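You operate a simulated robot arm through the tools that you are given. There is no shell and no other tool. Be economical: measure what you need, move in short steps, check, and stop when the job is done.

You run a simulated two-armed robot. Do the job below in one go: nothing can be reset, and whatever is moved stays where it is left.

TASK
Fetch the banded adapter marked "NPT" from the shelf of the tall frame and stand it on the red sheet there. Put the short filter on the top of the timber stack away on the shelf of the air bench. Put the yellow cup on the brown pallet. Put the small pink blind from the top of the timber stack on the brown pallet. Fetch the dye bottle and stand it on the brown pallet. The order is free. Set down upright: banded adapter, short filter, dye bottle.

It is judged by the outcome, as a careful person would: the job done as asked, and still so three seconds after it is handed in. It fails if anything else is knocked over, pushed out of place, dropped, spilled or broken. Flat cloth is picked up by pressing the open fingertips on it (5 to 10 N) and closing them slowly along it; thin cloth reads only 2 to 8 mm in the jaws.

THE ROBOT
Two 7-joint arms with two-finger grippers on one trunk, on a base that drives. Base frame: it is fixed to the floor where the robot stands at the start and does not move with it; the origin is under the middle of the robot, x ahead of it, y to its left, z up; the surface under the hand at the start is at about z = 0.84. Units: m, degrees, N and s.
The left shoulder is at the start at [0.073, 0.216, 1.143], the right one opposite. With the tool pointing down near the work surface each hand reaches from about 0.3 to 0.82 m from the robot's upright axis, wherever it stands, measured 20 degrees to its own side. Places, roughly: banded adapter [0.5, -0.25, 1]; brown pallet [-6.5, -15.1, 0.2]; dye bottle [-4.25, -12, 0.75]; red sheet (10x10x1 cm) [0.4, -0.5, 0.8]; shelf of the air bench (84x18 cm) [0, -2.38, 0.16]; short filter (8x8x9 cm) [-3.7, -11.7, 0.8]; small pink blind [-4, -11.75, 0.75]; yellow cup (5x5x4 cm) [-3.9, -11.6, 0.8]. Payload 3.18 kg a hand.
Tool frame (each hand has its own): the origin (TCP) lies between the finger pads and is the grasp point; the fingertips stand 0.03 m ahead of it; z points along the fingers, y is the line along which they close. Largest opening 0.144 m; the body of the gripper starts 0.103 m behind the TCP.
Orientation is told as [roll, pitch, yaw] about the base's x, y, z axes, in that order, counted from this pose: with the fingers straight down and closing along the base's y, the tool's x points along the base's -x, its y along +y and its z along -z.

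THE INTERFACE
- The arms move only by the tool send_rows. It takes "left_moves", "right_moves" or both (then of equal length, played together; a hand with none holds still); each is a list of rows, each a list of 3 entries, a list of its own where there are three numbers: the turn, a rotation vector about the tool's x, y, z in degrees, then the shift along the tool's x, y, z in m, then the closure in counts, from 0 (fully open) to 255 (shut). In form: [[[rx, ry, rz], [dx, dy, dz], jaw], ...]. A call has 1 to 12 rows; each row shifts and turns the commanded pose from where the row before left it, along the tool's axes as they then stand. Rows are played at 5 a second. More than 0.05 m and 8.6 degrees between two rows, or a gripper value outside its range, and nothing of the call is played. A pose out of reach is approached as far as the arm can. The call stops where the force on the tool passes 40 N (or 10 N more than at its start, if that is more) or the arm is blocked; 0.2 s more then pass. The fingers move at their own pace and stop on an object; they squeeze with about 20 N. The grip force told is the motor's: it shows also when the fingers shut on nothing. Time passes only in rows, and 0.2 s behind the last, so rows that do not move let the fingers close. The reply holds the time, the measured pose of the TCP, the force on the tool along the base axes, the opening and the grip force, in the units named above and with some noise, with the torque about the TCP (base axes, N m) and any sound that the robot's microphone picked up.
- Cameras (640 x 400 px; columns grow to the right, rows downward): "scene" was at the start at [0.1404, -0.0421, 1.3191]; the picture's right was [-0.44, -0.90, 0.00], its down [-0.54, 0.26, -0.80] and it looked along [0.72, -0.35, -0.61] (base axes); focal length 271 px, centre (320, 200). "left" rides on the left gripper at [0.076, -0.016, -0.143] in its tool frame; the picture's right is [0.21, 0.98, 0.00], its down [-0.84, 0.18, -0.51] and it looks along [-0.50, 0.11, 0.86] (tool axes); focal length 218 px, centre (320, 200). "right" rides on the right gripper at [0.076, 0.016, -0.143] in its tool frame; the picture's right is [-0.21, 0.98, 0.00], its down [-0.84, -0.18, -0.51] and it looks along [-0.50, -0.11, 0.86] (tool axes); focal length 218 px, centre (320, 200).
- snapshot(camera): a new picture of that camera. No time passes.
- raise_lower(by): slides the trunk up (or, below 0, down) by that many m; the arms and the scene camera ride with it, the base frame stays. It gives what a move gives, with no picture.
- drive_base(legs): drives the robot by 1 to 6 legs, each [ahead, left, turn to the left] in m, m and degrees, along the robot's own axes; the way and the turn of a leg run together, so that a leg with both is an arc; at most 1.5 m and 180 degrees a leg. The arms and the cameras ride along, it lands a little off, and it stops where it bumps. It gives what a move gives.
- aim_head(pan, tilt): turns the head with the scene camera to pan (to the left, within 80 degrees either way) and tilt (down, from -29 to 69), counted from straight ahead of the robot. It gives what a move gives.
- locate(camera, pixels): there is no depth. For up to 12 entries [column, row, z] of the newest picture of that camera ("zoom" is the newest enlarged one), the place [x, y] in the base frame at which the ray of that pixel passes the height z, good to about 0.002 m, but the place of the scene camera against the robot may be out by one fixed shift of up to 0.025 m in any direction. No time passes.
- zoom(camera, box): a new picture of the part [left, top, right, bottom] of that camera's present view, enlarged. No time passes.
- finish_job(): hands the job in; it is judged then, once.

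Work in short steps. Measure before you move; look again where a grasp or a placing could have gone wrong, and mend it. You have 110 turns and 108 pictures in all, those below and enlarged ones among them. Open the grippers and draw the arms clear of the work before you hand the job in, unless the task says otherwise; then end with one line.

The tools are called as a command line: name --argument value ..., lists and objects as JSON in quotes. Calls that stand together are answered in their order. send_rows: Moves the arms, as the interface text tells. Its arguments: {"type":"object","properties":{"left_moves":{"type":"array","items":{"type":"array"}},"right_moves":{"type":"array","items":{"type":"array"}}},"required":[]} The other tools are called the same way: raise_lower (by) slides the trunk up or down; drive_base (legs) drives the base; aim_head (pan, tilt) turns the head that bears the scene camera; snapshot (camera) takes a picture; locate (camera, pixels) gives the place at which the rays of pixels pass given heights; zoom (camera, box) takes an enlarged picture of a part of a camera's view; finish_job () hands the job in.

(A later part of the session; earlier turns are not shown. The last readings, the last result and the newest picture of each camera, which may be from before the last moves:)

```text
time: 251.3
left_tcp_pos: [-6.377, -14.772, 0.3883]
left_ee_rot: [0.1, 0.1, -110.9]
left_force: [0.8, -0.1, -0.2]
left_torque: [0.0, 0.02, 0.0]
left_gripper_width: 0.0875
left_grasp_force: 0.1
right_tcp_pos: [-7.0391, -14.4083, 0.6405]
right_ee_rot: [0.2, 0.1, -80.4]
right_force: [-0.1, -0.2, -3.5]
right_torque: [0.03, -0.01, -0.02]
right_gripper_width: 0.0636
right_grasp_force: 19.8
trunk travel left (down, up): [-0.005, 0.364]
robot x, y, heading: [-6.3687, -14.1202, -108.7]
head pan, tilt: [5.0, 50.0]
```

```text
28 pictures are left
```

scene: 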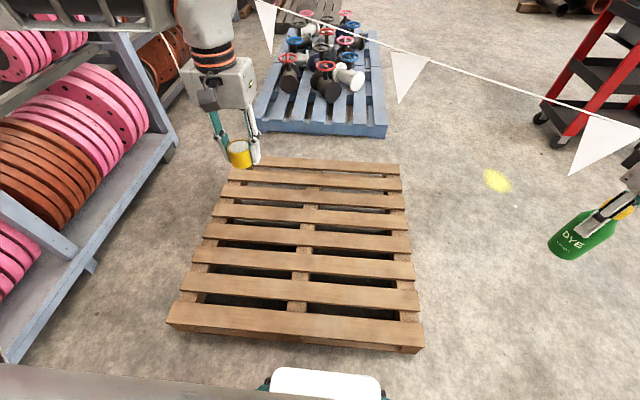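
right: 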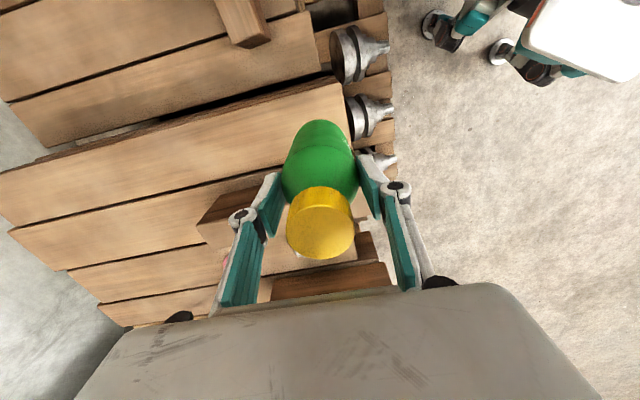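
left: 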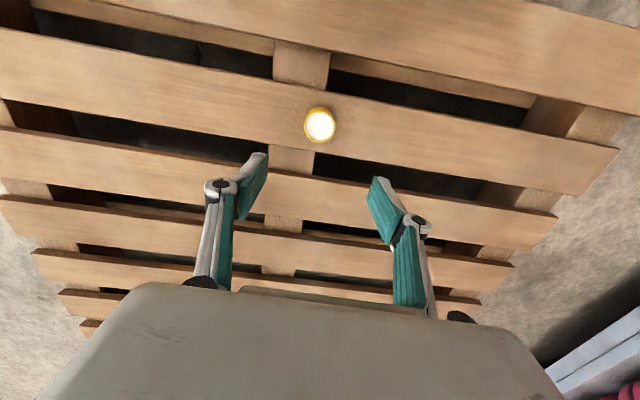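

The cup stands on slat 2. For the bottle I aim at slat 2 near its right end, about (-6.83,-14.62), and move the right hand there while lowering.

send_rows --right_moves '[[[0, 0, 0], [-0.01, 0, 0.045], 200], [[0, 0, 0], [-0.01, 0, 0.045], 200], [[0, 0, 0], [-0.01, 0, 0.045], 200], [[0, 0, 0], [-0.044, 0.02, 0.01], 200], [[0, 0, 0], [-0.044, 0.02, 0.01], 200], [[0, 0, 0], [-0.044, 0.02, 0.01], 200], [[0, 0, 0], [-0.042, 0.02, 0.01], 200], [[0, 0, 0], [-0.04, 0.03, 0.01], 200], [[0, 0, 0], [0, 0.03, 0], 200], [[0, 0, 0], [0, 0.031, 0], 200], [[0, 0, 0], [0, 0, 0], 200]]'

snapshot --camera "right"

```text
refused: row 8 steps farther than a row can; nothing moved
```

```text
27 pictures are left
```

right: 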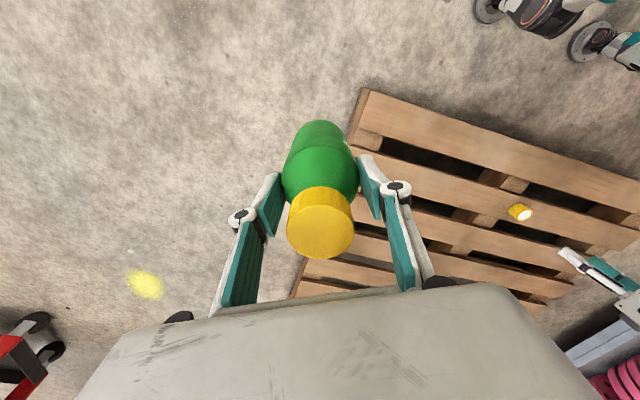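

Row 8 was a touch too long and nothing moved. I send it again with shorter steps.

send_rows --right_moves '[[[0, 0, 0], [-0.01, 0, 0.045], 200], [[0, 0, 0], [-0.01, 0, 0.045], 200], [[0, 0, 0], [-0.01, 0, 0.045], 200], [[0, 0, 0], [-0.044, 0.018, 0.01], 200], [[0, 0, 0], [-0.044, 0.018, 0.01], 200], [[0, 0, 0], [-0.044, 0.018, 0.01], 200], [[0, 0, 0], [-0.042, 0.018, 0.01], 200], [[0, 0, 0], [-0.04, 0.02, 0.01], 200], [[0, 0, 0], [0, 0.03, 0], 200], [[0, 0, 0], [0, 0.03, 0], 200], [[0, 0, 0], [0, 0.019, 0], 200]]'

snapshot --camera "right"

```text
time: 253.7
left_tcp_pos: [-6.3757, -14.7737, 0.3884]
left_ee_rot: [0.0, 0.1, -110.9]
left_force: [-0.1, 0.1, 0.3]
left_torque: [-0.02, 0.03, -0.04]
left_gripper_width: 0.0873
left_grasp_force: 0.1
right_tcp_pos: [-6.9481, -14.6611, 0.4778]
right_ee_rot: [0.8, 0.2, -80.2]
right_force: [0.6, 0.4, -3.4]
right_torque: [-0.01, 0.04, 0.0]
right_gripper_width: 0.0632
right_grasp_force: 19.7
right hand out of reach, approached as far as the arm can: row 5, 6, 7, 8, 9, 10, 11
trunk travel left (down, up): [-0.005, 0.364]
robot x, y, heading: [-6.3679, -14.1159, -108.6]
head pan, tilt: [5.0, 50.0]
```

```text
26 pictures are left
```

right: 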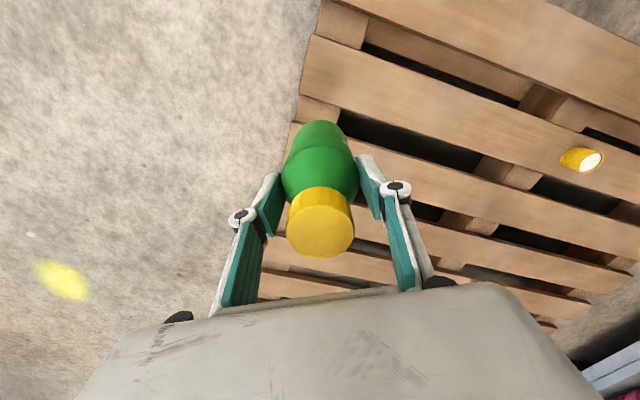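

The right arm stops at about (-6.95,-14.66), roughly 15 cm short. Before strafing the robot left I check how far the rack is, using the last scene picture.

locate --camera "scene" --pixels '[[92, 270, 0], [20, 362, 0], [175, 155, 0], [172, 143, 0.1]]'

aim_head --pan 60 --tilt 25

snapshot --camera "scene"

```text
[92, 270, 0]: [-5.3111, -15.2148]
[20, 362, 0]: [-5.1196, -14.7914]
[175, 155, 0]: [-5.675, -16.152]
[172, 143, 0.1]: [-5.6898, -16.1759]
```

```text
time: 254.9
left_tcp_pos: [-6.3754, -14.7733, 0.3881]
left_ee_rot: [0.0, 0.2, -110.9]
left_force: [0.6, -0.8, -0.8]
left_torque: [-0.01, 0.01, -0.01]
left_gripper_width: 0.0873
left_grasp_force: 0.1
right_tcp_pos: [-6.9487, -14.66, 0.4762]
right_ee_rot: [0.9, 0.3, -80.2]
right_force: [0.5, -0.1, -3.4]
right_torque: [-0.01, -0.02, 0.0]
right_gripper_width: 0.0633
right_grasp_force: 19.9
trunk travel left (down, up): [-0.005, 0.364]
robot x, y, heading: [-6.3652, -14.1127, -108.6]
head pan, tilt: [60.0, 25.0]
```

```text
25 pictures are left
```

scene: 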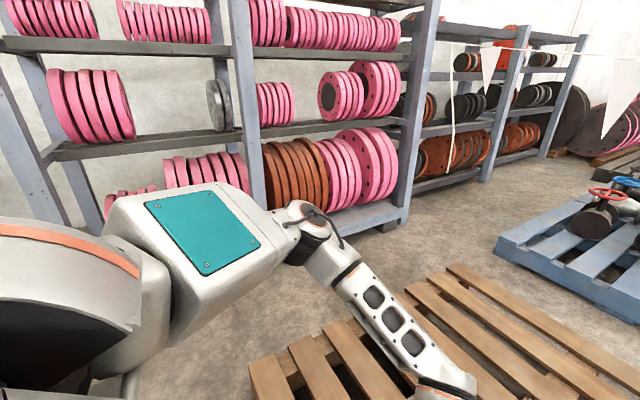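

The rack is well clear of the left elbow. I strafe left 0.15 m and then draw the bottle back about 8 cm, over slat 2.

drive_base --legs '[[0, 0.15, 0]]'

send_rows --right_moves '[[[0.9, -0.2, 0], [0.04, 0, 0], 200], [[0, 0, 0], [0.04, 0, 0.02], 200], [[0, 0, 0], [0, 0, 0.04], 200], [[0, 0, 0], [0, 0, 0.04], 200], [[0, 0, 0], [0, 0, 0], 200]]'

snapshot --camera "right"

```text
time: 256.9
left_tcp_pos: [-6.2345, -14.8214, 0.3885]
left_ee_rot: [0.0, 0.2, -110.8]
left_force: [-0.1, -0.1, -0.1]
left_torque: [0.0, 0.0, 0.0]
left_gripper_width: 0.0874
left_grasp_force: 0.0
right_tcp_pos: [-6.807, -14.7103, 0.478]
right_ee_rot: [0.8, 0.2, -80.0]
right_force: [-0.7, 0.8, -3.8]
right_torque: [0.02, 0.0, -0.01]
right_gripper_width: 0.0634
right_grasp_force: 19.5
trunk travel left (down, up): [-0.005, 0.364]
robot x, y, heading: [-6.2268, -14.1602, -108.7]
head pan, tilt: [60.0, 25.0]
```

```text
time: 258.1
left_tcp_pos: [-6.2351, -14.8214, 0.3886]
left_ee_rot: [-0.1, 0.0, -110.7]
left_force: [0.3, 0.3, 0.1]
left_torque: [0.01, 0.04, 0.0]
left_gripper_width: 0.0876
left_grasp_force: 0.0
right_tcp_pos: [-6.8467, -14.6378, 0.3817]
right_ee_rot: [0.3, 0.0, -79.8]
right_force: [0.1, 1.3, -3.4]
right_torque: [-0.03, 0.0, -0.02]
right_gripper_width: 0.0634
right_grasp_force: 20.1
right hand out of reach, approached as far as the arm can: row 1, 2, 3, 4
trunk travel left (down, up): [-0.005, 0.364]
robot x, y, heading: [-6.228, -14.1599, -108.6]
head pan, tilt: [60.0, 25.0]
```

```text
24 pictures are left
```

right: 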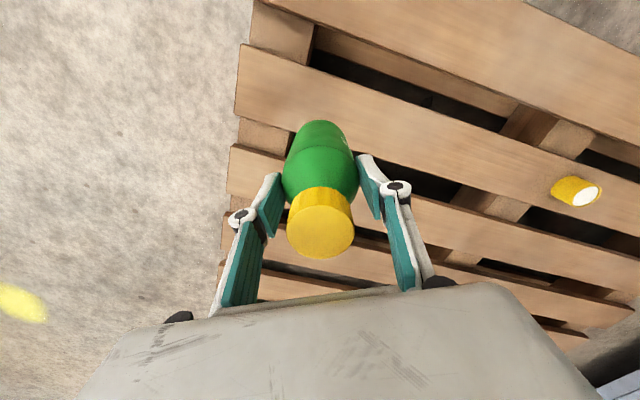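

The hand is again at its inward limit, so I shift it outward 7 cm and strafe the robot 7 cm left to compensate, then lower.

send_rows --right_moves '[[[0.3, 0, 0], [0.01, -0.035, 0], 200], [[0, 0, 0], [0.01, -0.035, 0], 200], [[0, 0, 0], [0, 0, 0], 200]]'

drive_base --legs '[[0, 0.085, 0]]'

send_rows --right_moves '[[[0, 0, 0], [0, 0, 0.03], 200], [[0, 0, 0], [0, 0, 0.03], 200], [[0, 0, 0], [0, 0, 0.02], 200], [[0, 0, 0], [0, 0, 0], 200]]'

snapshot --camera "right"

```text
time: 258.9
left_tcp_pos: [-6.2342, -14.8218, 0.3883]
left_ee_rot: [0.1, 0.1, -110.8]
left_force: [0.2, 0.0, 0.0]
left_torque: [-0.02, 0.03, -0.02]
left_gripper_width: 0.0873
left_grasp_force: 0.0
right_tcp_pos: [-6.9192, -14.6316, 0.3799]
right_ee_rot: [-0.3, 0.0, -79.9]
right_force: [0.0, 0.0, -2.5]
right_torque: [0.02, -0.01, 0.0]
right_gripper_width: 0.0633
right_grasp_force: 19.5
trunk travel left (down, up): [-0.005, 0.364]
robot x, y, heading: [-6.2269, -14.1631, -108.5]
head pan, tilt: [60.0, 25.0]
```

```text
time: 260.3
left_tcp_pos: [-6.152, -14.8496, 0.3888]
left_ee_rot: [0.0, 0.1, -110.7]
left_force: [-0.2, -1.1, -0.1]
left_torque: [0.02, 0.0, -0.02]
left_gripper_width: 0.0877
left_grasp_force: 0.0
right_tcp_pos: [-6.837, -14.6587, 0.3789]
right_ee_rot: [-0.4, -0.1, -79.8]
right_force: [0.5, -0.7, -3.0]
right_torque: [0.02, 0.02, -0.03]
right_gripper_width: 0.0632
right_grasp_force: 20.0
trunk travel left (down, up): [-0.005, 0.364]
robot x, y, heading: [-6.1455, -14.1897, -108.4]
head pan, tilt: [60.0, 25.0]
```

```text
time: 261.3
left_tcp_pos: [-6.1526, -14.8496, 0.3883]
left_ee_rot: [0.0, 0.0, -110.8]
left_force: [-0.8, 0.0, 0.2]
left_torque: [-0.01, 0.01, 0.02]
left_gripper_width: 0.0874
left_grasp_force: 0.2
right_tcp_pos: [-6.8399, -14.66, 0.2973]
right_ee_rot: [-0.5, 0.0, -80.0]
right_force: [-1.1, 0.2, -2.9]
right_torque: [0.04, 0.0, -0.02]
right_gripper_width: 0.0633
right_grasp_force: 20.0
trunk travel left (down, up): [-0.005, 0.364]
robot x, y, heading: [-6.1448, -14.1878, -108.3]
head pan, tilt: [60.0, 25.0]
```

```text
23 pictures are left
```

right: 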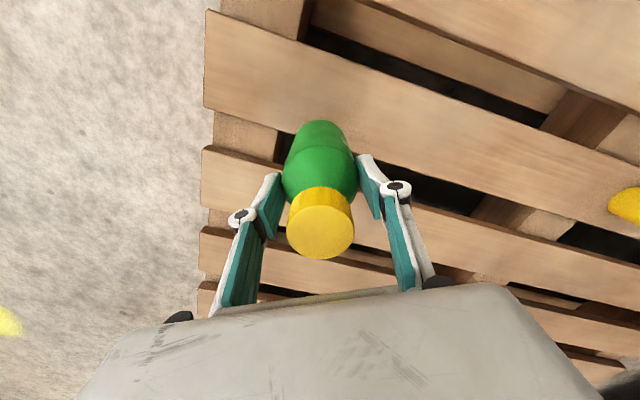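

Lowering works now. The landing point (320,137) is near the far edge of slat 2, so I draw back 4.5 cm to its centre and check.

send_rows --right_moves '[[[-0.4, 0, 0], [0.023, 0, 0], 200], [[0, 0, 0], [0.023, 0, 0], 200], [[0, 0, 0], [0, 0, 0.015], 200], [[0, 0, 0], [0, 0, 0.008], 200], [[0, 0, 0], [0, 0, 0], 200]]'

snapshot --camera "right"

```text
time: 262.5
left_tcp_pos: [-6.1535, -14.848, 0.388]
left_ee_rot: [0.1, 0.1, -110.8]
left_force: [-0.2, 0.9, -0.2]
left_torque: [0.0, -0.01, -0.01]
left_gripper_width: 0.0875
left_grasp_force: 0.0
right_tcp_pos: [-6.8449, -14.6124, 0.2741]
right_ee_rot: [0.0, 0.0, -79.9]
right_force: [0.0, 0.5, -3.2]
right_torque: [0.02, 0.03, 0.0]
right_gripper_width: 0.0633
right_grasp_force: 20.1
trunk travel left (down, up): [-0.005, 0.364]
robot x, y, heading: [-6.1447, -14.1917, -108.5]
head pan, tilt: [60.0, 25.0]
```

```text
22 pictures are left
```

right: 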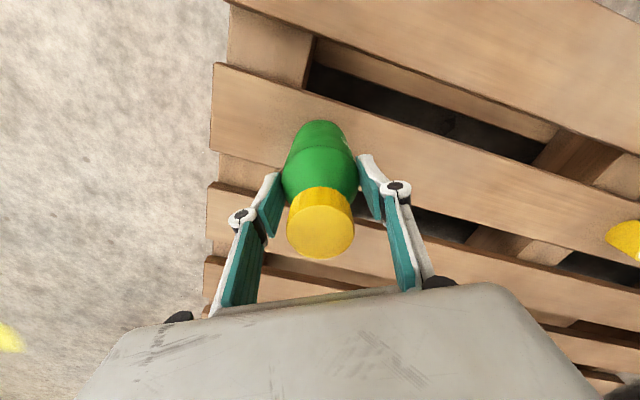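

The bottle is over the middle of slat 2. I lower in small steps to contact.

send_rows --right_moves '[[[0, 0, 0], [0, 0, 0.004], 200], [[0, 0, 0], [0, 0, 0.002], 200], [[0, 0, 0], [0, 0, 0], 200]]'

```text
time: 263.3
left_tcp_pos: [-6.1531, -14.8475, 0.3895]
left_ee_rot: [0.0, 0.0, -110.8]
left_force: [-0.4, 0.6, 0.3]
left_torque: [0.0, -0.01, -0.01]
left_gripper_width: 0.0874
left_grasp_force: 0.0
right_tcp_pos: [-6.8443, -14.613, 0.2731]
right_ee_rot: [-0.1, 0.1, -79.9]
right_force: [2.5, 4.3, 9.5]
right_torque: [0.19, -0.23, 0.03]
right_gripper_width: 0.0634
right_grasp_force: 19.8
trunk travel left (down, up): [-0.005, 0.364]
robot x, y, heading: [-6.1461, -14.1906, -108.7]
head pan, tilt: [60.0, 25.0]
```

Contact is confirmed (9.5 N). I open slowly, rise and check.

send_rows --right_moves '[[[0, 0, 0], [0, 0, 0], 160], [[0, 0, 0], [0, 0, 0], 135], [[0, 0, 0], [0, 0, 0], 110], [[0, 0, 0], [0, 0, 0], 90], [[0, 0, 0], [0, 0, 0], 80], [[0, 0, 0], [0, 0, -0.04], 80], [[0, 0, 0], [0, 0, -0.045], 80], [[0, 0, 0], [0, 0, -0.045], 80], [[0, 0, 0], [0, 0, -0.045], 80], [[0, 0, 0], [0, 0, -0.045], 80], [[0, 0, 0], [0, 0, 0], 80]]'

aim_head --pan -5 --tilt 45

snapshot --camera "scene"

```text
time: 265.7
left_tcp_pos: [-6.1521, -14.8496, 0.3877]
left_ee_rot: [0.0, 0.1, -110.8]
left_force: [0.0, 0.1, -0.3]
left_torque: [0.0, 0.03, -0.04]
left_gripper_width: 0.0875
left_grasp_force: 0.1
right_tcp_pos: [-6.8481, -14.6096, 0.4906]
right_ee_rot: [-0.1, 0.1, -79.9]
right_force: [0.5, 0.4, -0.1]
right_torque: [0.01, 0.0, 0.02]
right_gripper_width: 0.0989
right_grasp_force: 0.0
trunk travel left (down, up): [-0.005, 0.364]
robot x, y, heading: [-6.1454, -14.1902, -108.3]
head pan, tilt: [60.0, 25.0]
```

```text
time: 267.1
left_tcp_pos: [-6.1525, -14.8483, 0.389]
left_ee_rot: [0.0, 0.0, -110.8]
left_force: [0.0, 0.4, 0.0]
left_torque: [0.02, 0.0, -0.01]
left_gripper_width: 0.0877
left_grasp_force: 0.1
right_tcp_pos: [-6.8497, -14.6114, 0.4899]
right_ee_rot: [0.0, 0.0, -79.9]
right_force: [-0.1, 0.0, 0.3]
right_torque: [0.01, -0.02, -0.01]
right_gripper_width: 0.0989
right_grasp_force: 0.0
trunk travel left (down, up): [-0.005, 0.364]
robot x, y, heading: [-6.1395, -14.1896, -108.9]
head pan, tilt: [-5.0, 45.0]
```

```text
21 pictures are left
```

scene: 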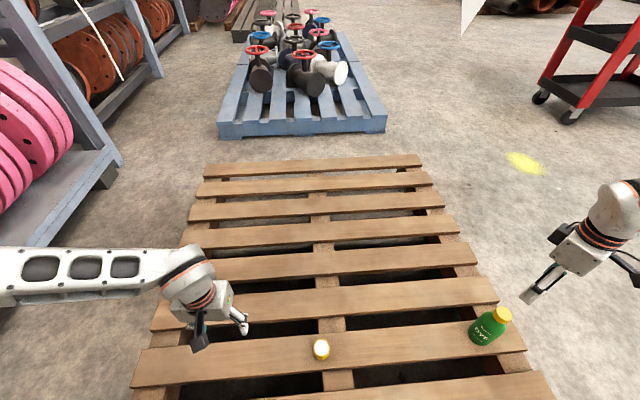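

Both the bottle and the cup stand on the pallet. With few pictures left, I raise the trunk and hands, draw them in, and drive back to the stack along the known route.

raise_lower --by 0.18

send_rows --left_moves '[[[0, 0, 0], [0, 0, -0.045], 100], [[0, 0, 0], [0, 0, -0.045], 100], [[0, 0, 0], [0.015, 0, -0.045], 150], [[0, 0, 0], [0.015, 0, -0.045], 200], [[0, 0, 0], [0.015, 0, -0.045], 200], [[0, 0, 0], [0.02, 0, -0.045], 200], [[0, 0, 0], [0.02, 0, -0.045], 200], [[0, 0, 0], [0.02, 0, -0.045], 200], [[0, 0, 0], [0.02, 0, -0.02], 200]]' --right_moves '[[[0, 0, 0], [0, 0, -0.045], 80], [[0, 0, 0], [0, 0, -0.045], 80], [[0, 0, 0], [0.015, 0, -0.045], 80], [[0, 0, 0], [0.015, 0, -0.045], 80], [[0, 0, 0], [0.015, 0, -0.045], 80], [[0, 0, 0], [0.015, 0, -0.045], 80], [[0, 0, 0], [0.015, 0, -0.045], 80], [[0, 0, 0], [0.015, 0, -0.02], 80], [[0, 0, 0], [0, 0, 0], 80]]'

drive_base --legs '[[-1.33, -0.563, 0], [-1.464, -0.039, 0], [0, 0, 68.6]]'

```text
time: 269.1
left_tcp_pos: [-6.1522, -14.8473, 0.5668]
left_ee_rot: [0.1, 0.2, -110.8]
left_force: [-0.2, -0.1, -0.3]
left_torque: [-0.01, -0.02, -0.02]
left_gripper_width: 0.0877
left_grasp_force: 0.0
right_tcp_pos: [-6.8451, -14.6136, 0.6701]
right_ee_rot: [0.0, 0.2, -79.9]
right_force: [0.5, -1.1, -0.9]
right_torque: [0.03, -0.01, 0.01]
right_gripper_width: 0.0988
right_grasp_force: 0.0
trunk travel left (down, up): [-0.185, 0.184]
robot x, y, heading: [-6.1473, -14.1927, -108.8]
head pan, tilt: [-5.0, 45.0]
```

```text
time: 271.1
left_tcp_pos: [-6.1084, -14.7314, 0.9461]
left_ee_rot: [0.0, 0.1, -110.7]
left_force: [-0.9, -0.3, -0.2]
left_torque: [-0.05, 0.0, -0.02]
left_gripper_width: 0.0313
left_grasp_force: 0.1
right_tcp_pos: [-6.8601, -14.5241, 1.0055]
right_ee_rot: [-0.1, 0.1, -79.9]
right_force: [0.3, -0.1, 0.2]
right_torque: [-0.01, 0.01, 0.01]
right_gripper_width: 0.0989
right_grasp_force: 0.0
trunk travel left (down, up): [-0.185, 0.184]
robot x, y, heading: [-6.1457, -14.189, -108.7]
head pan, tilt: [-5.0, 45.0]
```

```text
time: 287.9
left_tcp_pos: [-5.3259, -11.5375, 0.9469]
left_ee_rot: [0.0, 0.0, -42.3]
left_force: [0.1, 0.9, -0.9]
left_torque: [-0.03, 0.0, 0.01]
left_gripper_width: 0.0311
left_grasp_force: 0.1
right_tcp_pos: [-5.7972, -12.1609, 1.0065]
right_ee_rot: [0.0, 0.1, -11.3]
right_force: [0.1, 0.3, 1.1]
right_torque: [-0.01, 0.05, 0.01]
right_gripper_width: 0.0987
right_grasp_force: 0.0
trunk travel left (down, up): [-0.185, 0.184]
robot x, y, heading: [-5.8457, -11.3739, -40.1]
head pan, tilt: [-5.0, 45.0]
```

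I draw the left hand in to keep it clear of the fan, and drive to a waypoint northwest of the stack.

send_rows --left_moves '[[[0, 0, 0], [0.045, 0, 0], 200], [[0, 0, 0], [0.045, 0, 0], 200], [[0, 0, 0], [0.045, 0, 0], 200], [[0, 0, 0], [0, 0, 0], 200]]'

drive_base --legs '[[0.406, 1.22, 0]]'

```text
time: 288.9
left_tcp_pos: [-5.4263, -11.4461, 0.9469]
left_ee_rot: [0.1, 0.1, -42.2]
left_force: [0.1, 0.3, -0.1]
left_torque: [0.02, 0.01, 0.0]
left_gripper_width: 0.0312
left_grasp_force: 0.1
right_tcp_pos: [-5.7947, -12.1596, 1.0069]
right_ee_rot: [-0.1, 0.1, -11.4]
right_force: [-0.1, 0.3, -0.1]
right_torque: [0.04, -0.01, 0.01]
right_gripper_width: 0.0991
right_grasp_force: 0.1
trunk travel left (down, up): [-0.185, 0.184]
robot x, y, heading: [-5.8458, -11.3731, -40.1]
head pan, tilt: [-5.0, 45.0]
```

```text
time: 299.7
left_tcp_pos: [-4.3425, -10.8013, 0.9475]
left_ee_rot: [0.0, 0.0, -43.3]
left_force: [0.1, -0.3, -0.4]
left_torque: [-0.03, -0.01, -0.01]
left_gripper_width: 0.031
left_grasp_force: 0.0
right_tcp_pos: [-4.7255, -11.5089, 1.0065]
right_ee_rot: [0.0, 0.0, -12.6]
right_force: [0.0, 1.1, 0.3]
right_torque: [0.0, -0.04, 0.02]
right_gripper_width: 0.0988
right_grasp_force: 0.1
trunk travel left (down, up): [-0.185, 0.184]
robot x, y, heading: [-4.7623, -10.7228, -41.4]
head pan, tilt: [-5.0, 45.0]
```

drive_base --legs '[[0.64, 0.154, 2]]'

snapshot --camera "right"

```text
time: 303.4
left_tcp_pos: [-3.7467, -11.0927, 0.9484]
left_ee_rot: [0.0, 0.0, -41.9]
left_force: [-0.2, 0.0, -0.9]
left_torque: [-0.02, 0.03, -0.02]
left_gripper_width: 0.0311
left_grasp_force: 0.1
right_tcp_pos: [-4.1115, -11.8102, 1.0073]
right_ee_rot: [0.0, 0.0, -11.0]
right_force: [0.1, -0.6, -0.1]
right_torque: [0.01, 0.05, 0.02]
right_gripper_width: 0.0987
right_grasp_force: 0.1
trunk travel left (down, up): [-0.185, 0.184]
robot x, y, heading: [-4.1609, -11.0277, -39.7]
head pan, tilt: [-5.0, 45.0]
```

```text
20 pictures are left
```

right: 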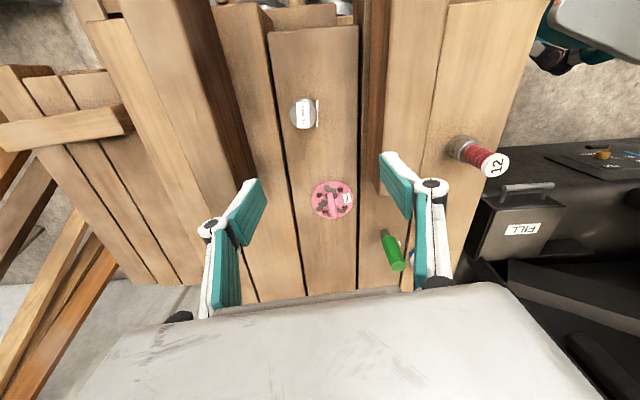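

The blind is at (332,200), between the boards. I zoom to see the loop's orientation and locate it.

zoom --camera "right" --box '[292, 170, 372, 230]'

locate --camera "right" --pixels '[[332, 201, 0.752], [333, 208, 0.79], [332, 196, 0.76], [362, 200, 0.742], [386, 100, 0.84], [386, 192, 0.84]]'

```text
6.67 times, centred on (332, 200) of right
```

zoom: 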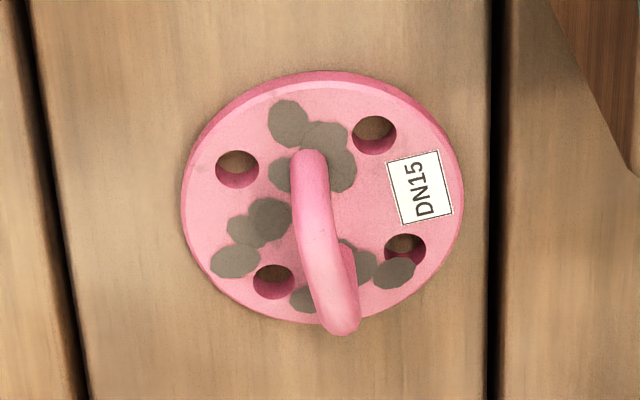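

```text
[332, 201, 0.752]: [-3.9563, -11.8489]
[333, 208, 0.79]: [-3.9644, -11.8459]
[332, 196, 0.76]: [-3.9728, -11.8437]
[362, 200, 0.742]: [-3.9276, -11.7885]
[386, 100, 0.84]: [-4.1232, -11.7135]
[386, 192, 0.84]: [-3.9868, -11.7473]
```

The loop runs along the tool's x, so closing along y grips across its bar. I lower to z≈0.90 with a 5 cm opening, then move forward over it.

send_rows --right_moves '[[[0, 0, 0], [0, -0.004, 0.04], 166], [[0, 0, 0], [0, -0.0036, 0.04], 166], [[0, 0, 0], [-0.03, 0, 0.02], 166], [[0, 0, 0], [-0.04, 0, 0], 166], [[0, 0, 0], [-0.04, 0, 0], 166], [[0, 0, 0], [-0.04, 0, 0], 166], [[0, 0, 0], [-0.009, 0, 0], 166], [[0, 0, 0], [0, 0, 0], 166]]'

snapshot --camera "right"

```text
time: 305.2
left_tcp_pos: [-3.7471, -11.0931, 0.9486]
left_ee_rot: [0.1, 0.0, -41.9]
left_force: [0.6, 0.2, 0.2]
left_torque: [0.01, 0.02, 0.0]
left_gripper_width: 0.0311
left_grasp_force: 0.1
right_tcp_pos: [-3.9577, -11.8481, 0.9054]
right_ee_rot: [0.0, -0.1, -11.1]
right_force: [0.9, 0.5, 0.4]
right_torque: [0.01, 0.0, -0.01]
right_gripper_width: 0.05
right_grasp_force: 0.0
trunk travel left (down, up): [-0.185, 0.184]
robot x, y, heading: [-4.1654, -11.0237, -39.7]
head pan, tilt: [-5.0, 45.0]
```

```text
18 pictures are left
```

right: 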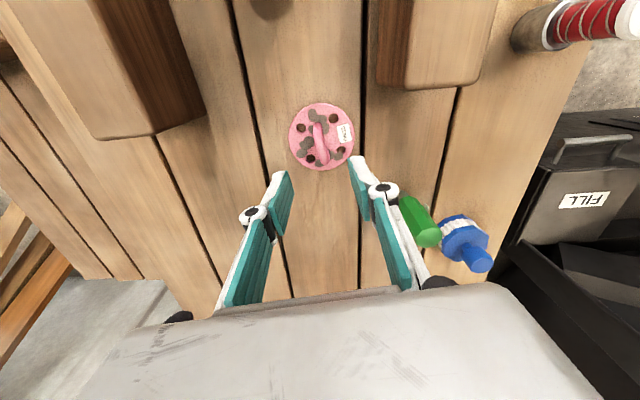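

The blind's loop is centred at (319,145). I descend to TCP z≈0.79 and close on the loop.

send_rows --right_moves '[[[0, 0, 0], [0, 0, 0.04], 166], [[0, 0, 0], [0, 0, 0.04], 166], [[0, 0, 0], [0, 0, 0.02], 166], [[0, 0, 0], [0, 0, 0.013], 166], [[0, 0, 0], [0, 0, 0], 200], [[0, 0, 0], [0, 0, 0], 255], [[0, 0, 0], [0, 0, 0], 255], [[0, 0, 0], [0, 0, 0], 255]]'

```text
time: 307.0
left_tcp_pos: [-3.7473, -11.0925, 0.9483]
left_ee_rot: [0.0, 0.1, -41.9]
left_force: [-0.1, -0.5, 0.7]
left_torque: [0.0, 0.02, -0.01]
left_gripper_width: 0.0313
left_grasp_force: 0.1
right_tcp_pos: [-3.9578, -11.8504, 0.7926]
right_ee_rot: [0.0, -0.1, -11.0]
right_force: [1.1, 0.0, -0.6]
right_torque: [0.0, -0.14, -0.01]
right_gripper_width: 0.0103
right_grasp_force: 19.9
trunk travel left (down, up): [-0.185, 0.184]
robot x, y, heading: [-4.1612, -11.0214, -39.7]
head pan, tilt: [-5.0, 45.0]
```

Grip at 0.0103 m means the loop bar is held. I lift straight up and then draw back, checking the weight.

send_rows --right_moves '[[[0, 0, 0], [0, 0, -0.03], 255], [[0, 0, 0], [0, 0, -0.04], 255], [[0, 0, 0], [0, 0, -0.04], 255], [[0, 0, 0], [0.02, 0, -0.04], 255], [[0, 0, 0], [0.04, 0, -0.02], 255], [[0, 0, 0], [0.04, 0, 0], 255], [[0, 0, 0], [0.04, 0, 0], 255], [[0, 0, 0], [0, 0, 0], 255]]'

snapshot --camera "right"

```text
time: 308.8
left_tcp_pos: [-3.7469, -11.0921, 0.9471]
left_ee_rot: [0.0, 0.2, -41.9]
left_force: [-0.4, 0.5, -0.8]
left_torque: [-0.01, -0.02, -0.01]
left_gripper_width: 0.0312
left_grasp_force: 0.1
right_tcp_pos: [-4.0922, -11.8223, 0.9606]
right_ee_rot: [0.1, 0.1, -11.0]
right_force: [-0.3, 0.7, -5.4]
right_torque: [0.01, 0.01, 0.02]
right_gripper_width: 0.0105
right_grasp_force: 19.8
trunk travel left (down, up): [-0.185, 0.184]
robot x, y, heading: [-4.163, -11.0228, -39.6]
head pan, tilt: [-5.0, 45.0]
```

```text
17 pictures are left
```

right: 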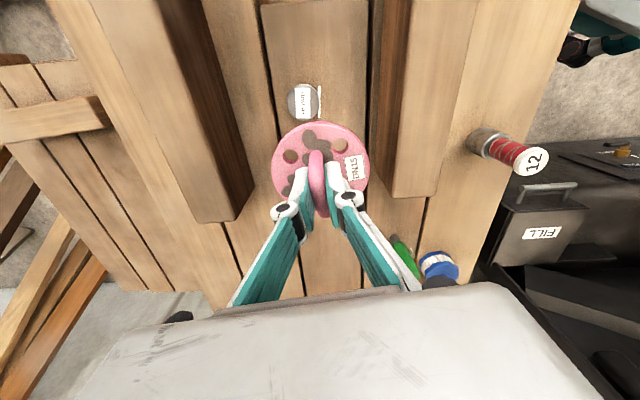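

The blind hangs securely. Turns are limited, so I combine steps: drive back to the pallet along the known route and turn the hand over slat 3.

drive_base --legs '[[-0.653, -0.151, 0], [-0.419, -1.19, 0], [0, 0, -69], [1.434, 0.055, 0], [1.264, 0.478, 0], [0, 0, 20]]'

raise_lower --by -0.18

snapshot --camera "right"

```text
time: 340.0
left_tcp_pos: [-6.063, -14.4684, 0.9479]
left_ee_rot: [0.1, 0.1, -92.4]
left_force: [0.6, -0.1, -0.3]
left_torque: [-0.01, -0.03, 0.05]
left_gripper_width: 0.0311
left_grasp_force: 0.0
right_tcp_pos: [-6.8444, -14.6682, 0.9615]
right_ee_rot: [0.0, 0.0, -61.4]
right_force: [0.3, -0.1, -5.6]
right_torque: [0.03, 0.0, 0.01]
right_gripper_width: 0.0102
right_grasp_force: 20.0
trunk travel left (down, up): [-0.185, 0.184]
robot x, y, heading: [-6.275, -14.1058, -90.3]
head pan, tilt: [-5.0, 45.0]
```

```text
time: 342.0
left_tcp_pos: [-6.0632, -14.441, 0.6539]
left_ee_rot: [-1.2, 30.5, -92.6]
left_force: [-0.8, -0.3, -0.4]
left_torque: [-0.04, -0.02, -0.01]
left_gripper_width: 0.031
left_grasp_force: 0.0
right_tcp_pos: [-6.8445, -14.6673, 0.7833]
right_ee_rot: [0.0, -0.1, -61.3]
right_force: [0.5, 0.7, -5.1]
right_torque: [-0.02, 0.03, -0.02]
right_gripper_width: 0.0104
right_grasp_force: 20.4
trunk travel left (down, up): [-0.005, 0.364]
robot x, y, heading: [-6.2737, -14.1001, -90.1]
head pan, tilt: [-5.0, 45.0]
```

```text
16 pictures are left
```

right: 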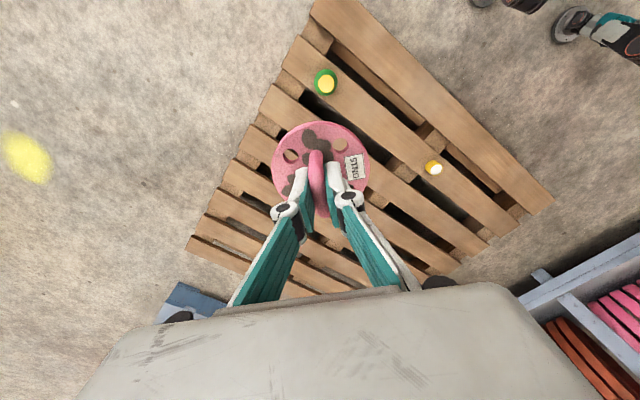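

The hand hangs near the bottle's line, so I strafe left 0.22 m and forward 0.12 m to bring it over slat 3, midway between bottle and cup. Then I lower most of the way.

drive_base --legs '[[0.12, 0.22, 0]]'

send_rows --right_moves '[[[0, 0, 0], [-0.026, -0.014, 0.03], 255], [[0, 0, 0], [-0.026, -0.014, 0.03], 255], [[0, 0, 0], [0, 0, 0.045], 255], [[0, 0, 0], [0, 0, 0.045], 255], [[0, 0, 0], [0, 0, 0.045], 255], [[0, 0, 0], [0, 0, 0.045], 255], [[0, 0, 0], [0, 0, 0.045], 255], [[0, 0, 0], [0, 0, 0.045], 255], [[0, 0, 0], [0, 0, 0.045], 255], [[0, 0, 0], [0, 0, 0.045], 255], [[0, 0, 0], [0, 0, 0], 255]]'

snapshot --camera "right"

```text
time: 344.5
left_tcp_pos: [-5.8474, -14.5602, 0.6537]
left_ee_rot: [-1.2, 30.5, -92.4]
left_force: [-0.8, -0.6, 0.6]
left_torque: [0.03, 0.02, -0.01]
left_gripper_width: 0.0312
left_grasp_force: 0.1
right_tcp_pos: [-6.6281, -14.7877, 0.7813]
right_ee_rot: [0.1, 0.0, -61.2]
right_force: [-0.7, 0.0, -4.6]
right_torque: [-0.01, -0.01, 0.01]
right_gripper_width: 0.0102
right_grasp_force: 20.0
trunk travel left (down, up): [-0.005, 0.364]
robot x, y, heading: [-6.0608, -14.2198, -90.3]
head pan, tilt: [-5.0, 45.0]
```

```text
time: 346.9
left_tcp_pos: [-5.8474, -14.56, 0.6552]
left_ee_rot: [-1.2, 30.5, -92.5]
left_force: [-0.1, 0.3, -0.3]
left_torque: [-0.02, -0.06, 0.02]
left_gripper_width: 0.0311
left_grasp_force: 0.1
right_tcp_pos: [-6.6255, -14.849, 0.3601]
right_ee_rot: [0.1, 0.0, -61.1]
right_force: [0.3, 0.5, -5.4]
right_torque: [0.01, 0.04, -0.01]
right_gripper_width: 0.0102
right_grasp_force: 20.3
trunk travel left (down, up): [-0.005, 0.364]
robot x, y, heading: [-6.0583, -14.2191, -90.1]
head pan, tilt: [-5.0, 45.0]
```

```text
15 pictures are left
```

right: 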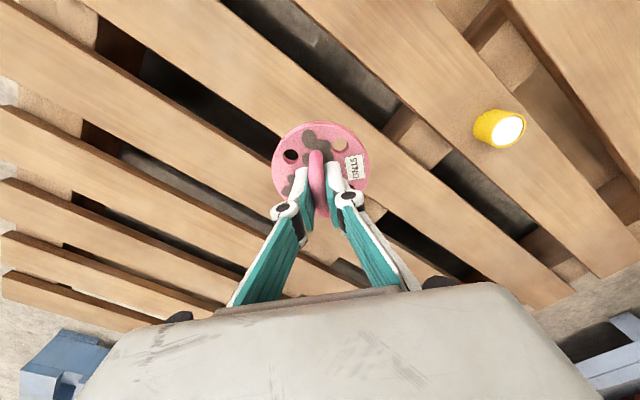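

The landing point (320,128) is on slat 3. I lower to contact, open, rise, and take one check picture.

send_rows --right_moves '[[[0, 0, 0], [0, 0, 0.045], 255], [[0, 0, 0], [0, 0, 0.045], 255], [[0, 0, 0], [0, 0, 0.045], 255], [[0, 0, 0], [0, 0, 0.014], 255], [[0, 0, 0], [0, 0, 0.005], 255], [[0, 0, 0], [0, 0, 0.003], 255], [[0, 0, 0], [0, 0, 0], 255]]'

send_rows --right_moves '[[[0, 0, 0], [0, 0, 0], 230], [[0, 0, 0], [0, 0, 0], 200], [[0, 0, 0], [0, 0, 0], 180], [[0, 0, 0], [0, 0, 0], 170], [[0, 0, 0], [0, 0, -0.03], 170], [[0, 0, 0], [0, 0, -0.045], 170], [[0, 0, 0], [0, 0, -0.045], 170], [[0, 0, 0], [0, 0, -0.045], 170], [[0, 0, 0], [0, 0, -0.045], 170], [[0, 0, 0], [0, 0, -0.045], 170], [[0, 0, 0], [0, 0, -0.045], 170]]'

snapshot --camera "right"

```text
time: 348.5
left_tcp_pos: [-5.8465, -14.5588, 0.6543]
left_ee_rot: [-1.2, 30.6, -92.4]
left_force: [0.8, -0.7, -1.0]
left_torque: [0.02, -0.03, -0.01]
left_gripper_width: 0.0312
left_grasp_force: 0.1
right_tcp_pos: [-6.6293, -14.8462, 0.2122]
right_ee_rot: [0.0, 0.0, -61.2]
right_force: [0.7, -0.7, -4.5]
right_torque: [0.02, 0.04, -0.01]
right_gripper_width: 0.0103
right_grasp_force: 20.4
right hand out of reach, approached as far as the arm can: row 5, 6
trunk travel left (down, up): [-0.005, 0.364]
robot x, y, heading: [-6.062, -14.2203, -89.8]
head pan, tilt: [-5.0, 45.0]
```

```text
time: 350.9
left_tcp_pos: [-5.8469, -14.5594, 0.6555]
left_ee_rot: [-1.2, 30.5, -92.4]
left_force: [0.3, 0.6, 0.2]
left_torque: [0.01, -0.01, -0.03]
left_gripper_width: 0.0308
left_grasp_force: 0.1
right_tcp_pos: [-6.6258, -14.846, 0.5201]
right_ee_rot: [0.0, 0.0, -61.1]
right_force: [-0.5, 0.7, 0.3]
right_torque: [0.0, 0.0, 0.0]
right_gripper_width: 0.048
right_grasp_force: 0.0
trunk travel left (down, up): [-0.005, 0.364]
robot x, y, heading: [-6.0627, -14.2212, -89.9]
head pan, tilt: [-5.0, 45.0]
```

```text
14 pictures are left
```

right: 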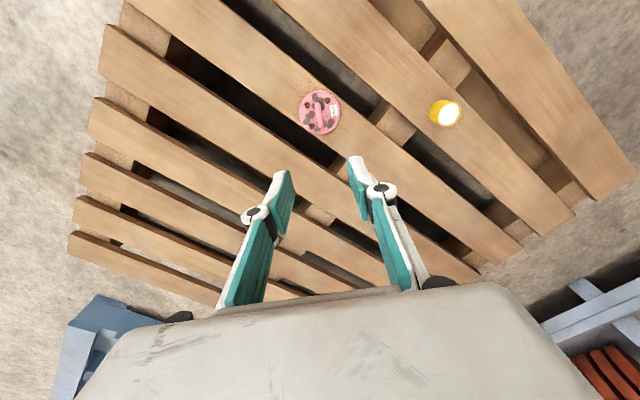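

The blind lies flat on slat 3, with the cup and bottle untouched. Now I raise the arms and drive back toward the stack for the filter, this time facing -16° so the right arm reaches it.

raise_lower --by 0.18

send_rows --left_moves '[[[0, 0, 0], [-0.04, 0, -0.02], 200], [[0, -7.6, 0], [-0.03, 0, -0.03], 200], [[0, -7.6, 0], [-0.02, 0, -0.03], 200], [[0, -7.6, 0], [0, 0, -0.03], 200], [[0, -7.6, 0], [0, 0, -0.03], 200], [[0, 0, 0], [0, 0, -0.03], 200], [[0, 0, 0], [0, 0, 0], 200]]' --right_moves '[[[0, 0, 0], [0, 0, -0.045], 0], [[0, 0, 0], [0, 0, -0.045], 0], [[0, 0, 0], [0.015, 0, -0.045], 0], [[0, 0, 0], [0.015, 0, -0.045], 0], [[0, 0, 0], [0.015, 0, -0.045], 0], [[0, 0, 0], [0.015, 0, -0.045], 0], [[0, 0, 0], [0, 0, -0.03], 0]]'

drive_base --legs '[[-1.47, -0.19, 0], [-1.38, 0.4, 0], [0, 0, 74], [0.868, 0.926, 0]]'

```text
time: 352.9
left_tcp_pos: [-5.8482, -14.5603, 0.8324]
left_ee_rot: [-1.2, 30.6, -92.3]
left_force: [-0.6, -0.8, 0.0]
left_torque: [0.03, -0.03, -0.03]
left_gripper_width: 0.031
left_grasp_force: 0.1
right_tcp_pos: [-6.6271, -14.8444, 0.6906]
right_ee_rot: [0.1, 0.3, -61.1]
right_force: [-0.4, -0.4, 0.2]
right_torque: [0.03, 0.0, -0.02]
right_gripper_width: 0.0477
right_grasp_force: 0.0
trunk travel left (down, up): [-0.185, 0.184]
robot x, y, heading: [-6.0625, -14.22, -89.8]
head pan, tilt: [-5.0, 45.0]
```

```text
time: 354.5
left_tcp_pos: [-5.8496, -14.6862, 0.951]
left_ee_rot: [-1.1, 0.2, -91.7]
left_force: [-0.6, -0.5, 0.6]
left_torque: [0.01, 0.02, 0.03]
left_gripper_width: 0.0311
left_grasp_force: 0.0
right_tcp_pos: [-6.6562, -14.7926, 0.9895]
right_ee_rot: [0.0, 0.2, -61.2]
right_force: [0.2, -0.5, 0.1]
right_torque: [-0.05, 0.01, -0.01]
right_gripper_width: 0.144
right_grasp_force: 0.2
trunk travel left (down, up): [-0.185, 0.184]
robot x, y, heading: [-6.0633, -14.2182, -89.7]
head pan, tilt: [-5.0, 45.0]
```

```text
time: 379.9
left_tcp_pos: [-4.2603, -10.6262, 0.9506]
left_ee_rot: [-1.1, 0.2, -15.7]
left_force: [-0.5, -0.2, 0.5]
left_torque: [0.0, 0.0, 0.02]
left_gripper_width: 0.0312
left_grasp_force: 0.1
right_tcp_pos: [-4.3496, -11.4338, 0.9894]
right_ee_rot: [0.1, -0.1, 14.9]
right_force: [0.3, -0.4, 0.4]
right_torque: [0.0, 0.01, -0.01]
right_gripper_width: 0.1439
right_grasp_force: 0.0
trunk travel left (down, up): [-0.185, 0.184]
robot x, y, heading: [-4.7643, -10.716, -13.8]
head pan, tilt: [-5.0, 45.0]
```

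The pose is good. I drive the last leg, which should bring the right hand almost directly over the filter, and look.

drive_base --legs '[[0.671, -0.158, 0]]'

snapshot --camera "right"

locate --camera "right" --pixels '[[320, 135, 0.77], [340, 135, 0.77], [300, 135, 0.77], [320, 155, 0.77], [320, 115, 0.77]]'

```text
time: 383.5
left_tcp_pos: [-3.6708, -10.9223, 0.952]
left_ee_rot: [-1.2, 0.2, -14.9]
left_force: [-0.1, -0.1, 0.8]
left_torque: [-0.02, 0.02, 0.01]
left_gripper_width: 0.0313
left_grasp_force: 0.0
right_tcp_pos: [-3.7489, -11.7329, 0.9884]
right_ee_rot: [0.1, 0.1, 15.7]
right_force: [0.6, -0.8, 0.4]
right_torque: [-0.02, 0.07, 0.0]
right_gripper_width: 0.1442
right_grasp_force: 0.1
trunk travel left (down, up): [-0.185, 0.184]
robot x, y, heading: [-4.1724, -11.0193, -12.8]
head pan, tilt: [-5.0, 45.0]
```

```text
13 pictures are left
```

right: 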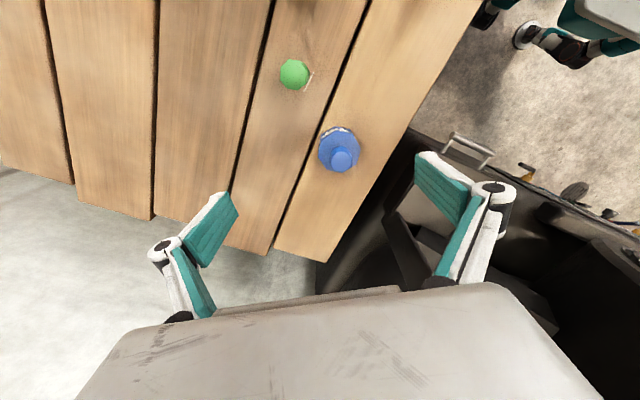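

```text
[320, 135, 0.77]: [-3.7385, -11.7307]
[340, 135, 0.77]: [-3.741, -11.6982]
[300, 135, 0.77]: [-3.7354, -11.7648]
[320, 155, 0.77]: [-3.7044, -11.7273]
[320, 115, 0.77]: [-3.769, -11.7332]
```

The filter's body is at (339,149) and its knob at (342,159), giving a centre near (-3.715,-11.699). I align, lower to just above the knob and verify.

locate --camera "right" --pixels '[[339, 150, 0.79], [339, 147, 0.765], [342, 159, 0.83]]'

send_rows --right_moves '[[[0, 0, 0], [-0.021, 0.012, 0.03], 52], [[0, 0, 0], [-0.021, 0.0115, 0.03], 52], [[0, 0, 0], [0, 0, 0.04], 52], [[0, 0, 0], [0, 0, 0.015], 52], [[0, 0, 0], [0, 0, 0], 52]]'

snapshot --camera "right"

```text
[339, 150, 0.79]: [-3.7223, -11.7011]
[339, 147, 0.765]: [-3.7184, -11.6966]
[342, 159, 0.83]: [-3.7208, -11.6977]
```

```text
time: 384.7
left_tcp_pos: [-3.6709, -10.9229, 0.951]
left_ee_rot: [-1.0, 0.2, -14.9]
left_force: [0.3, 0.4, 0.7]
left_torque: [-0.01, 0.03, -0.02]
left_gripper_width: 0.0313
left_grasp_force: 0.1
right_tcp_pos: [-3.7144, -11.7021, 0.8747]
right_ee_rot: [0.0, 0.0, 15.7]
right_force: [-0.5, 0.3, 0.1]
right_torque: [0.03, 0.05, -0.01]
right_gripper_width: 0.1146
right_grasp_force: 0.0
trunk travel left (down, up): [-0.185, 0.184]
robot x, y, heading: [-4.1735, -11.0238, -13.0]
head pan, tilt: [-5.0, 45.0]
```

```text
12 pictures are left
```

right: 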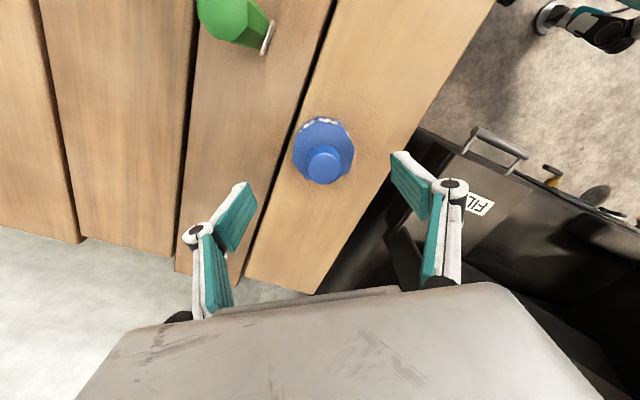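

The filter is centred at (323,150). I descend to TCP z≈0.78, close slowly, and lift.

send_rows --right_moves '[[[0, 0, 0], [0.004, 0.005, 0.03], 52], [[0, 0, 0], [0, 0, 0.035], 52], [[0, 0, 0], [0, 0, 0.02], 52], [[0, 0, 0], [0, 0, 0.01], 52], [[0, 0, 0], [0, 0, 0], 80], [[0, 0, 0], [0, 0, 0], 105], [[0, 0, 0], [0, 0, 0], 160], [[0, 0, 0], [0, 0, 0], 160], [[0, 0, 0], [0, 0, 0], 160]]'

send_rows --right_moves '[[[0, 0, 0], [0, 0, -0.02], 160], [[0, 0, 0], [0, 0, -0.04], 160], [[0, 0, 0], [0, 0, -0.04], 160], [[0, 0, 0], [0, 0, -0.04], 160], [[0, 0, 0], [0.02, 0, -0.03], 160], [[0, 0, 0], [0.02, 0, -0.02], 160], [[0, 0, 0], [0, 0, 0], 160]]'

snapshot --camera "right"

```text
time: 386.7
left_tcp_pos: [-3.6714, -10.9223, 0.9512]
left_ee_rot: [-1.1, 0.3, -14.9]
left_force: [-1.2, -0.2, 0.1]
left_torque: [0.0, -0.02, 0.0]
left_gripper_width: 0.0312
left_grasp_force: 0.1
right_tcp_pos: [-3.7202, -11.6953, 0.7801]
right_ee_rot: [0.0, 0.0, 15.8]
right_force: [0.2, 0.1, 0.9]
right_torque: [-0.05, -0.03, 0.05]
right_gripper_width: 0.0708
right_grasp_force: 19.3
trunk travel left (down, up): [-0.185, 0.184]
robot x, y, heading: [-4.1732, -11.0214, -13.1]
head pan, tilt: [-5.0, 45.0]
```

```text
time: 388.3
left_tcp_pos: [-3.6713, -10.9229, 0.9496]
left_ee_rot: [-1.0, 0.1, -14.9]
left_force: [0.6, 0.0, -0.8]
left_torque: [-0.01, 0.02, 0.03]
left_gripper_width: 0.031
left_grasp_force: 0.1
right_tcp_pos: [-3.761, -11.7022, 0.9684]
right_ee_rot: [0.1, 0.1, 15.6]
right_force: [-1.0, -0.5, -0.8]
right_torque: [-0.02, 0.01, 0.01]
right_gripper_width: 0.0708
right_grasp_force: 19.8
trunk travel left (down, up): [-0.185, 0.184]
robot x, y, heading: [-4.1735, -11.0249, -12.9]
head pan, tilt: [-5.0, 45.0]
```

```text
11 pictures are left
```

right: 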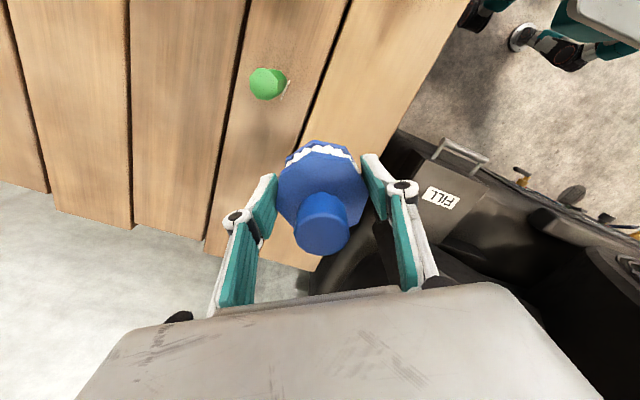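

The filter is held at 0.071 m. I raise the trunk for clearance and drive back north along the known lane.

raise_lower --by 0.16

drive_base --legs '[[-0.645, 0.185, 0], [0, 0, -77], [-1.0, -0.29, 0], [-1.4, 0.05, 0], [-1.45, 0, 0]]'

```text
time: 390.2
left_tcp_pos: [-3.6716, -10.9227, 1.111]
left_ee_rot: [-1.0, 0.3, -14.8]
left_force: [0.0, -0.8, -0.6]
left_torque: [0.02, 0.01, 0.0]
left_gripper_width: 0.0312
left_grasp_force: 0.0
right_tcp_pos: [-3.7583, -11.7048, 1.1292]
right_ee_rot: [0.1, 0.0, 15.7]
right_force: [-0.2, -0.5, -0.7]
right_torque: [0.06, 0.0, 0.03]
right_gripper_width: 0.0709
right_grasp_force: 19.6
trunk travel left (down, up): [-0.345, 0.024]
robot x, y, heading: [-4.1739, -11.0214, -12.9]
head pan, tilt: [-5.0, 45.0]
```

```text
time: 415.5
left_tcp_pos: [-4.8951, -7.31, 1.1113]
left_ee_rot: [-1.1, 0.1, -89.0]
left_force: [0.5, 0.0, -0.8]
left_torque: [0.02, -0.01, 0.0]
left_gripper_width: 0.0308
left_grasp_force: 0.1
right_tcp_pos: [-5.6717, -7.4406, 1.1287]
right_ee_rot: [0.1, 0.0, -58.3]
right_force: [0.4, -0.4, -0.3]
right_torque: [0.02, -0.04, 0.05]
right_gripper_width: 0.0708
right_grasp_force: 19.9
trunk travel left (down, up): [-0.345, 0.024]
robot x, y, heading: [-5.1274, -6.8557, -87.3]
head pan, tilt: [-5.0, 45.0]
```

drive_base --legs '[[-1.336, 0.47, -2.7], [-0.26, 0, 0], [0, 1.42, 0], [0, 1.0, 0]]'

```text
time: 444.8
left_tcp_pos: [-2.0522, -5.7706, 1.1119]
left_ee_rot: [-1.2, 0.1, -91.6]
left_force: [-0.8, 0.8, 0.6]
left_torque: [0.01, 0.02, 0.0]
left_gripper_width: 0.031
left_grasp_force: 0.1
right_tcp_pos: [-2.834, -5.8642, 1.1296]
right_ee_rot: [0.0, 0.0, -61.0]
right_force: [1.1, 0.2, 0.3]
right_torque: [0.05, 0.01, 0.01]
right_gripper_width: 0.0706
right_grasp_force: 19.9
trunk travel left (down, up): [-0.345, 0.024]
robot x, y, heading: [-2.2652, -5.3038, -89.7]
head pan, tilt: [-5.0, 45.0]
```

I continue to the open spot southwest of the air bench, turn to face +x, and take a picture of the bench.

drive_base --legs '[[-1.0, 0, 0], [-0.7, 0, 0], [-0.62, 0.8, 0], [0, 0, 89.7], [0, 0.25, 0]]'

aim_head --pan 12 --tilt 30

snapshot --camera "scene"

locate --camera "scene" --pixels '[[320, 250, 0.16], [320, 300, 0.16], [250, 250, 0.16], [390, 250, 0.16], [320, 200, 0.16], [200, 250, 0.16], [250, 300, 0.16], [390, 300, 0.16], [250, 200, 0.16]]'

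```text
time: 465.8
left_tcp_pos: [-0.9804, -2.6663, 1.1107]
left_ee_rot: [-1.3, 0.2, -0.2]
left_force: [0.3, 0.2, -1.1]
left_torque: [-0.03, 0.02, -0.01]
left_gripper_width: 0.0313
left_grasp_force: 0.1
right_tcp_pos: [-0.87, -3.4461, 1.1301]
right_ee_rot: [0.0, 0.0, 30.3]
right_force: [-0.4, -0.3, -1.5]
right_torque: [-0.03, -0.01, 0.03]
right_gripper_width: 0.071
right_grasp_force: 20.0
trunk travel left (down, up): [-0.345, 0.024]
robot x, y, heading: [-1.4421, -2.8893, 1.6]
head pan, tilt: [-5.0, 45.0]
stopped in leg 5: the robot was blocked; the commanded pose is now the measured one
```

```text
time: 466.6
left_tcp_pos: [-0.9806, -2.6669, 1.1115]
left_ee_rot: [-1.1, 0.2, -0.3]
left_force: [1.0, 0.7, 0.2]
left_torque: [0.01, 0.01, -0.01]
left_gripper_width: 0.0306
left_grasp_force: 0.0
right_tcp_pos: [-0.8704, -3.4473, 1.129]
right_ee_rot: [0.0, 0.0, 30.3]
right_force: [0.3, 0.0, -0.4]
right_torque: [0.0, 0.0, 0.01]
right_gripper_width: 0.0706
right_grasp_force: 20.3
trunk travel left (down, up): [-0.345, 0.024]
robot x, y, heading: [-1.4419, -2.8897, 1.4]
head pan, tilt: [12.0, 30.0]
```

```text
10 pictures are left
```

scene: 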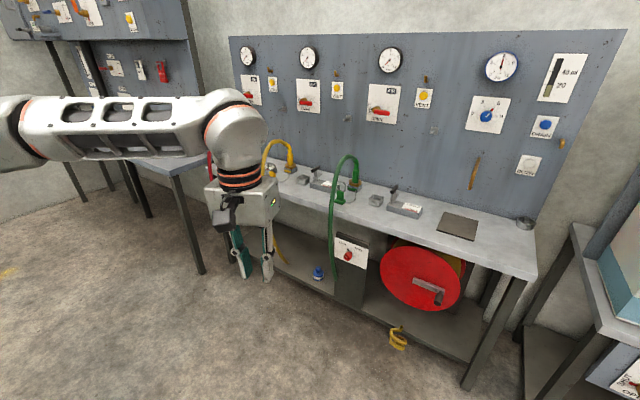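

```text
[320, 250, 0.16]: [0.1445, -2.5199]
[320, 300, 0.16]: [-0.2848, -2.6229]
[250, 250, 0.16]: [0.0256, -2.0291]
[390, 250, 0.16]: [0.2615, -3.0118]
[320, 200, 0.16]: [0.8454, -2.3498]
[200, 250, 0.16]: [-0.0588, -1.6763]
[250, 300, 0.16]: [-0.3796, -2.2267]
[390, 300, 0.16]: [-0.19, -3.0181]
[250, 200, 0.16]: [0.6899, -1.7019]
```

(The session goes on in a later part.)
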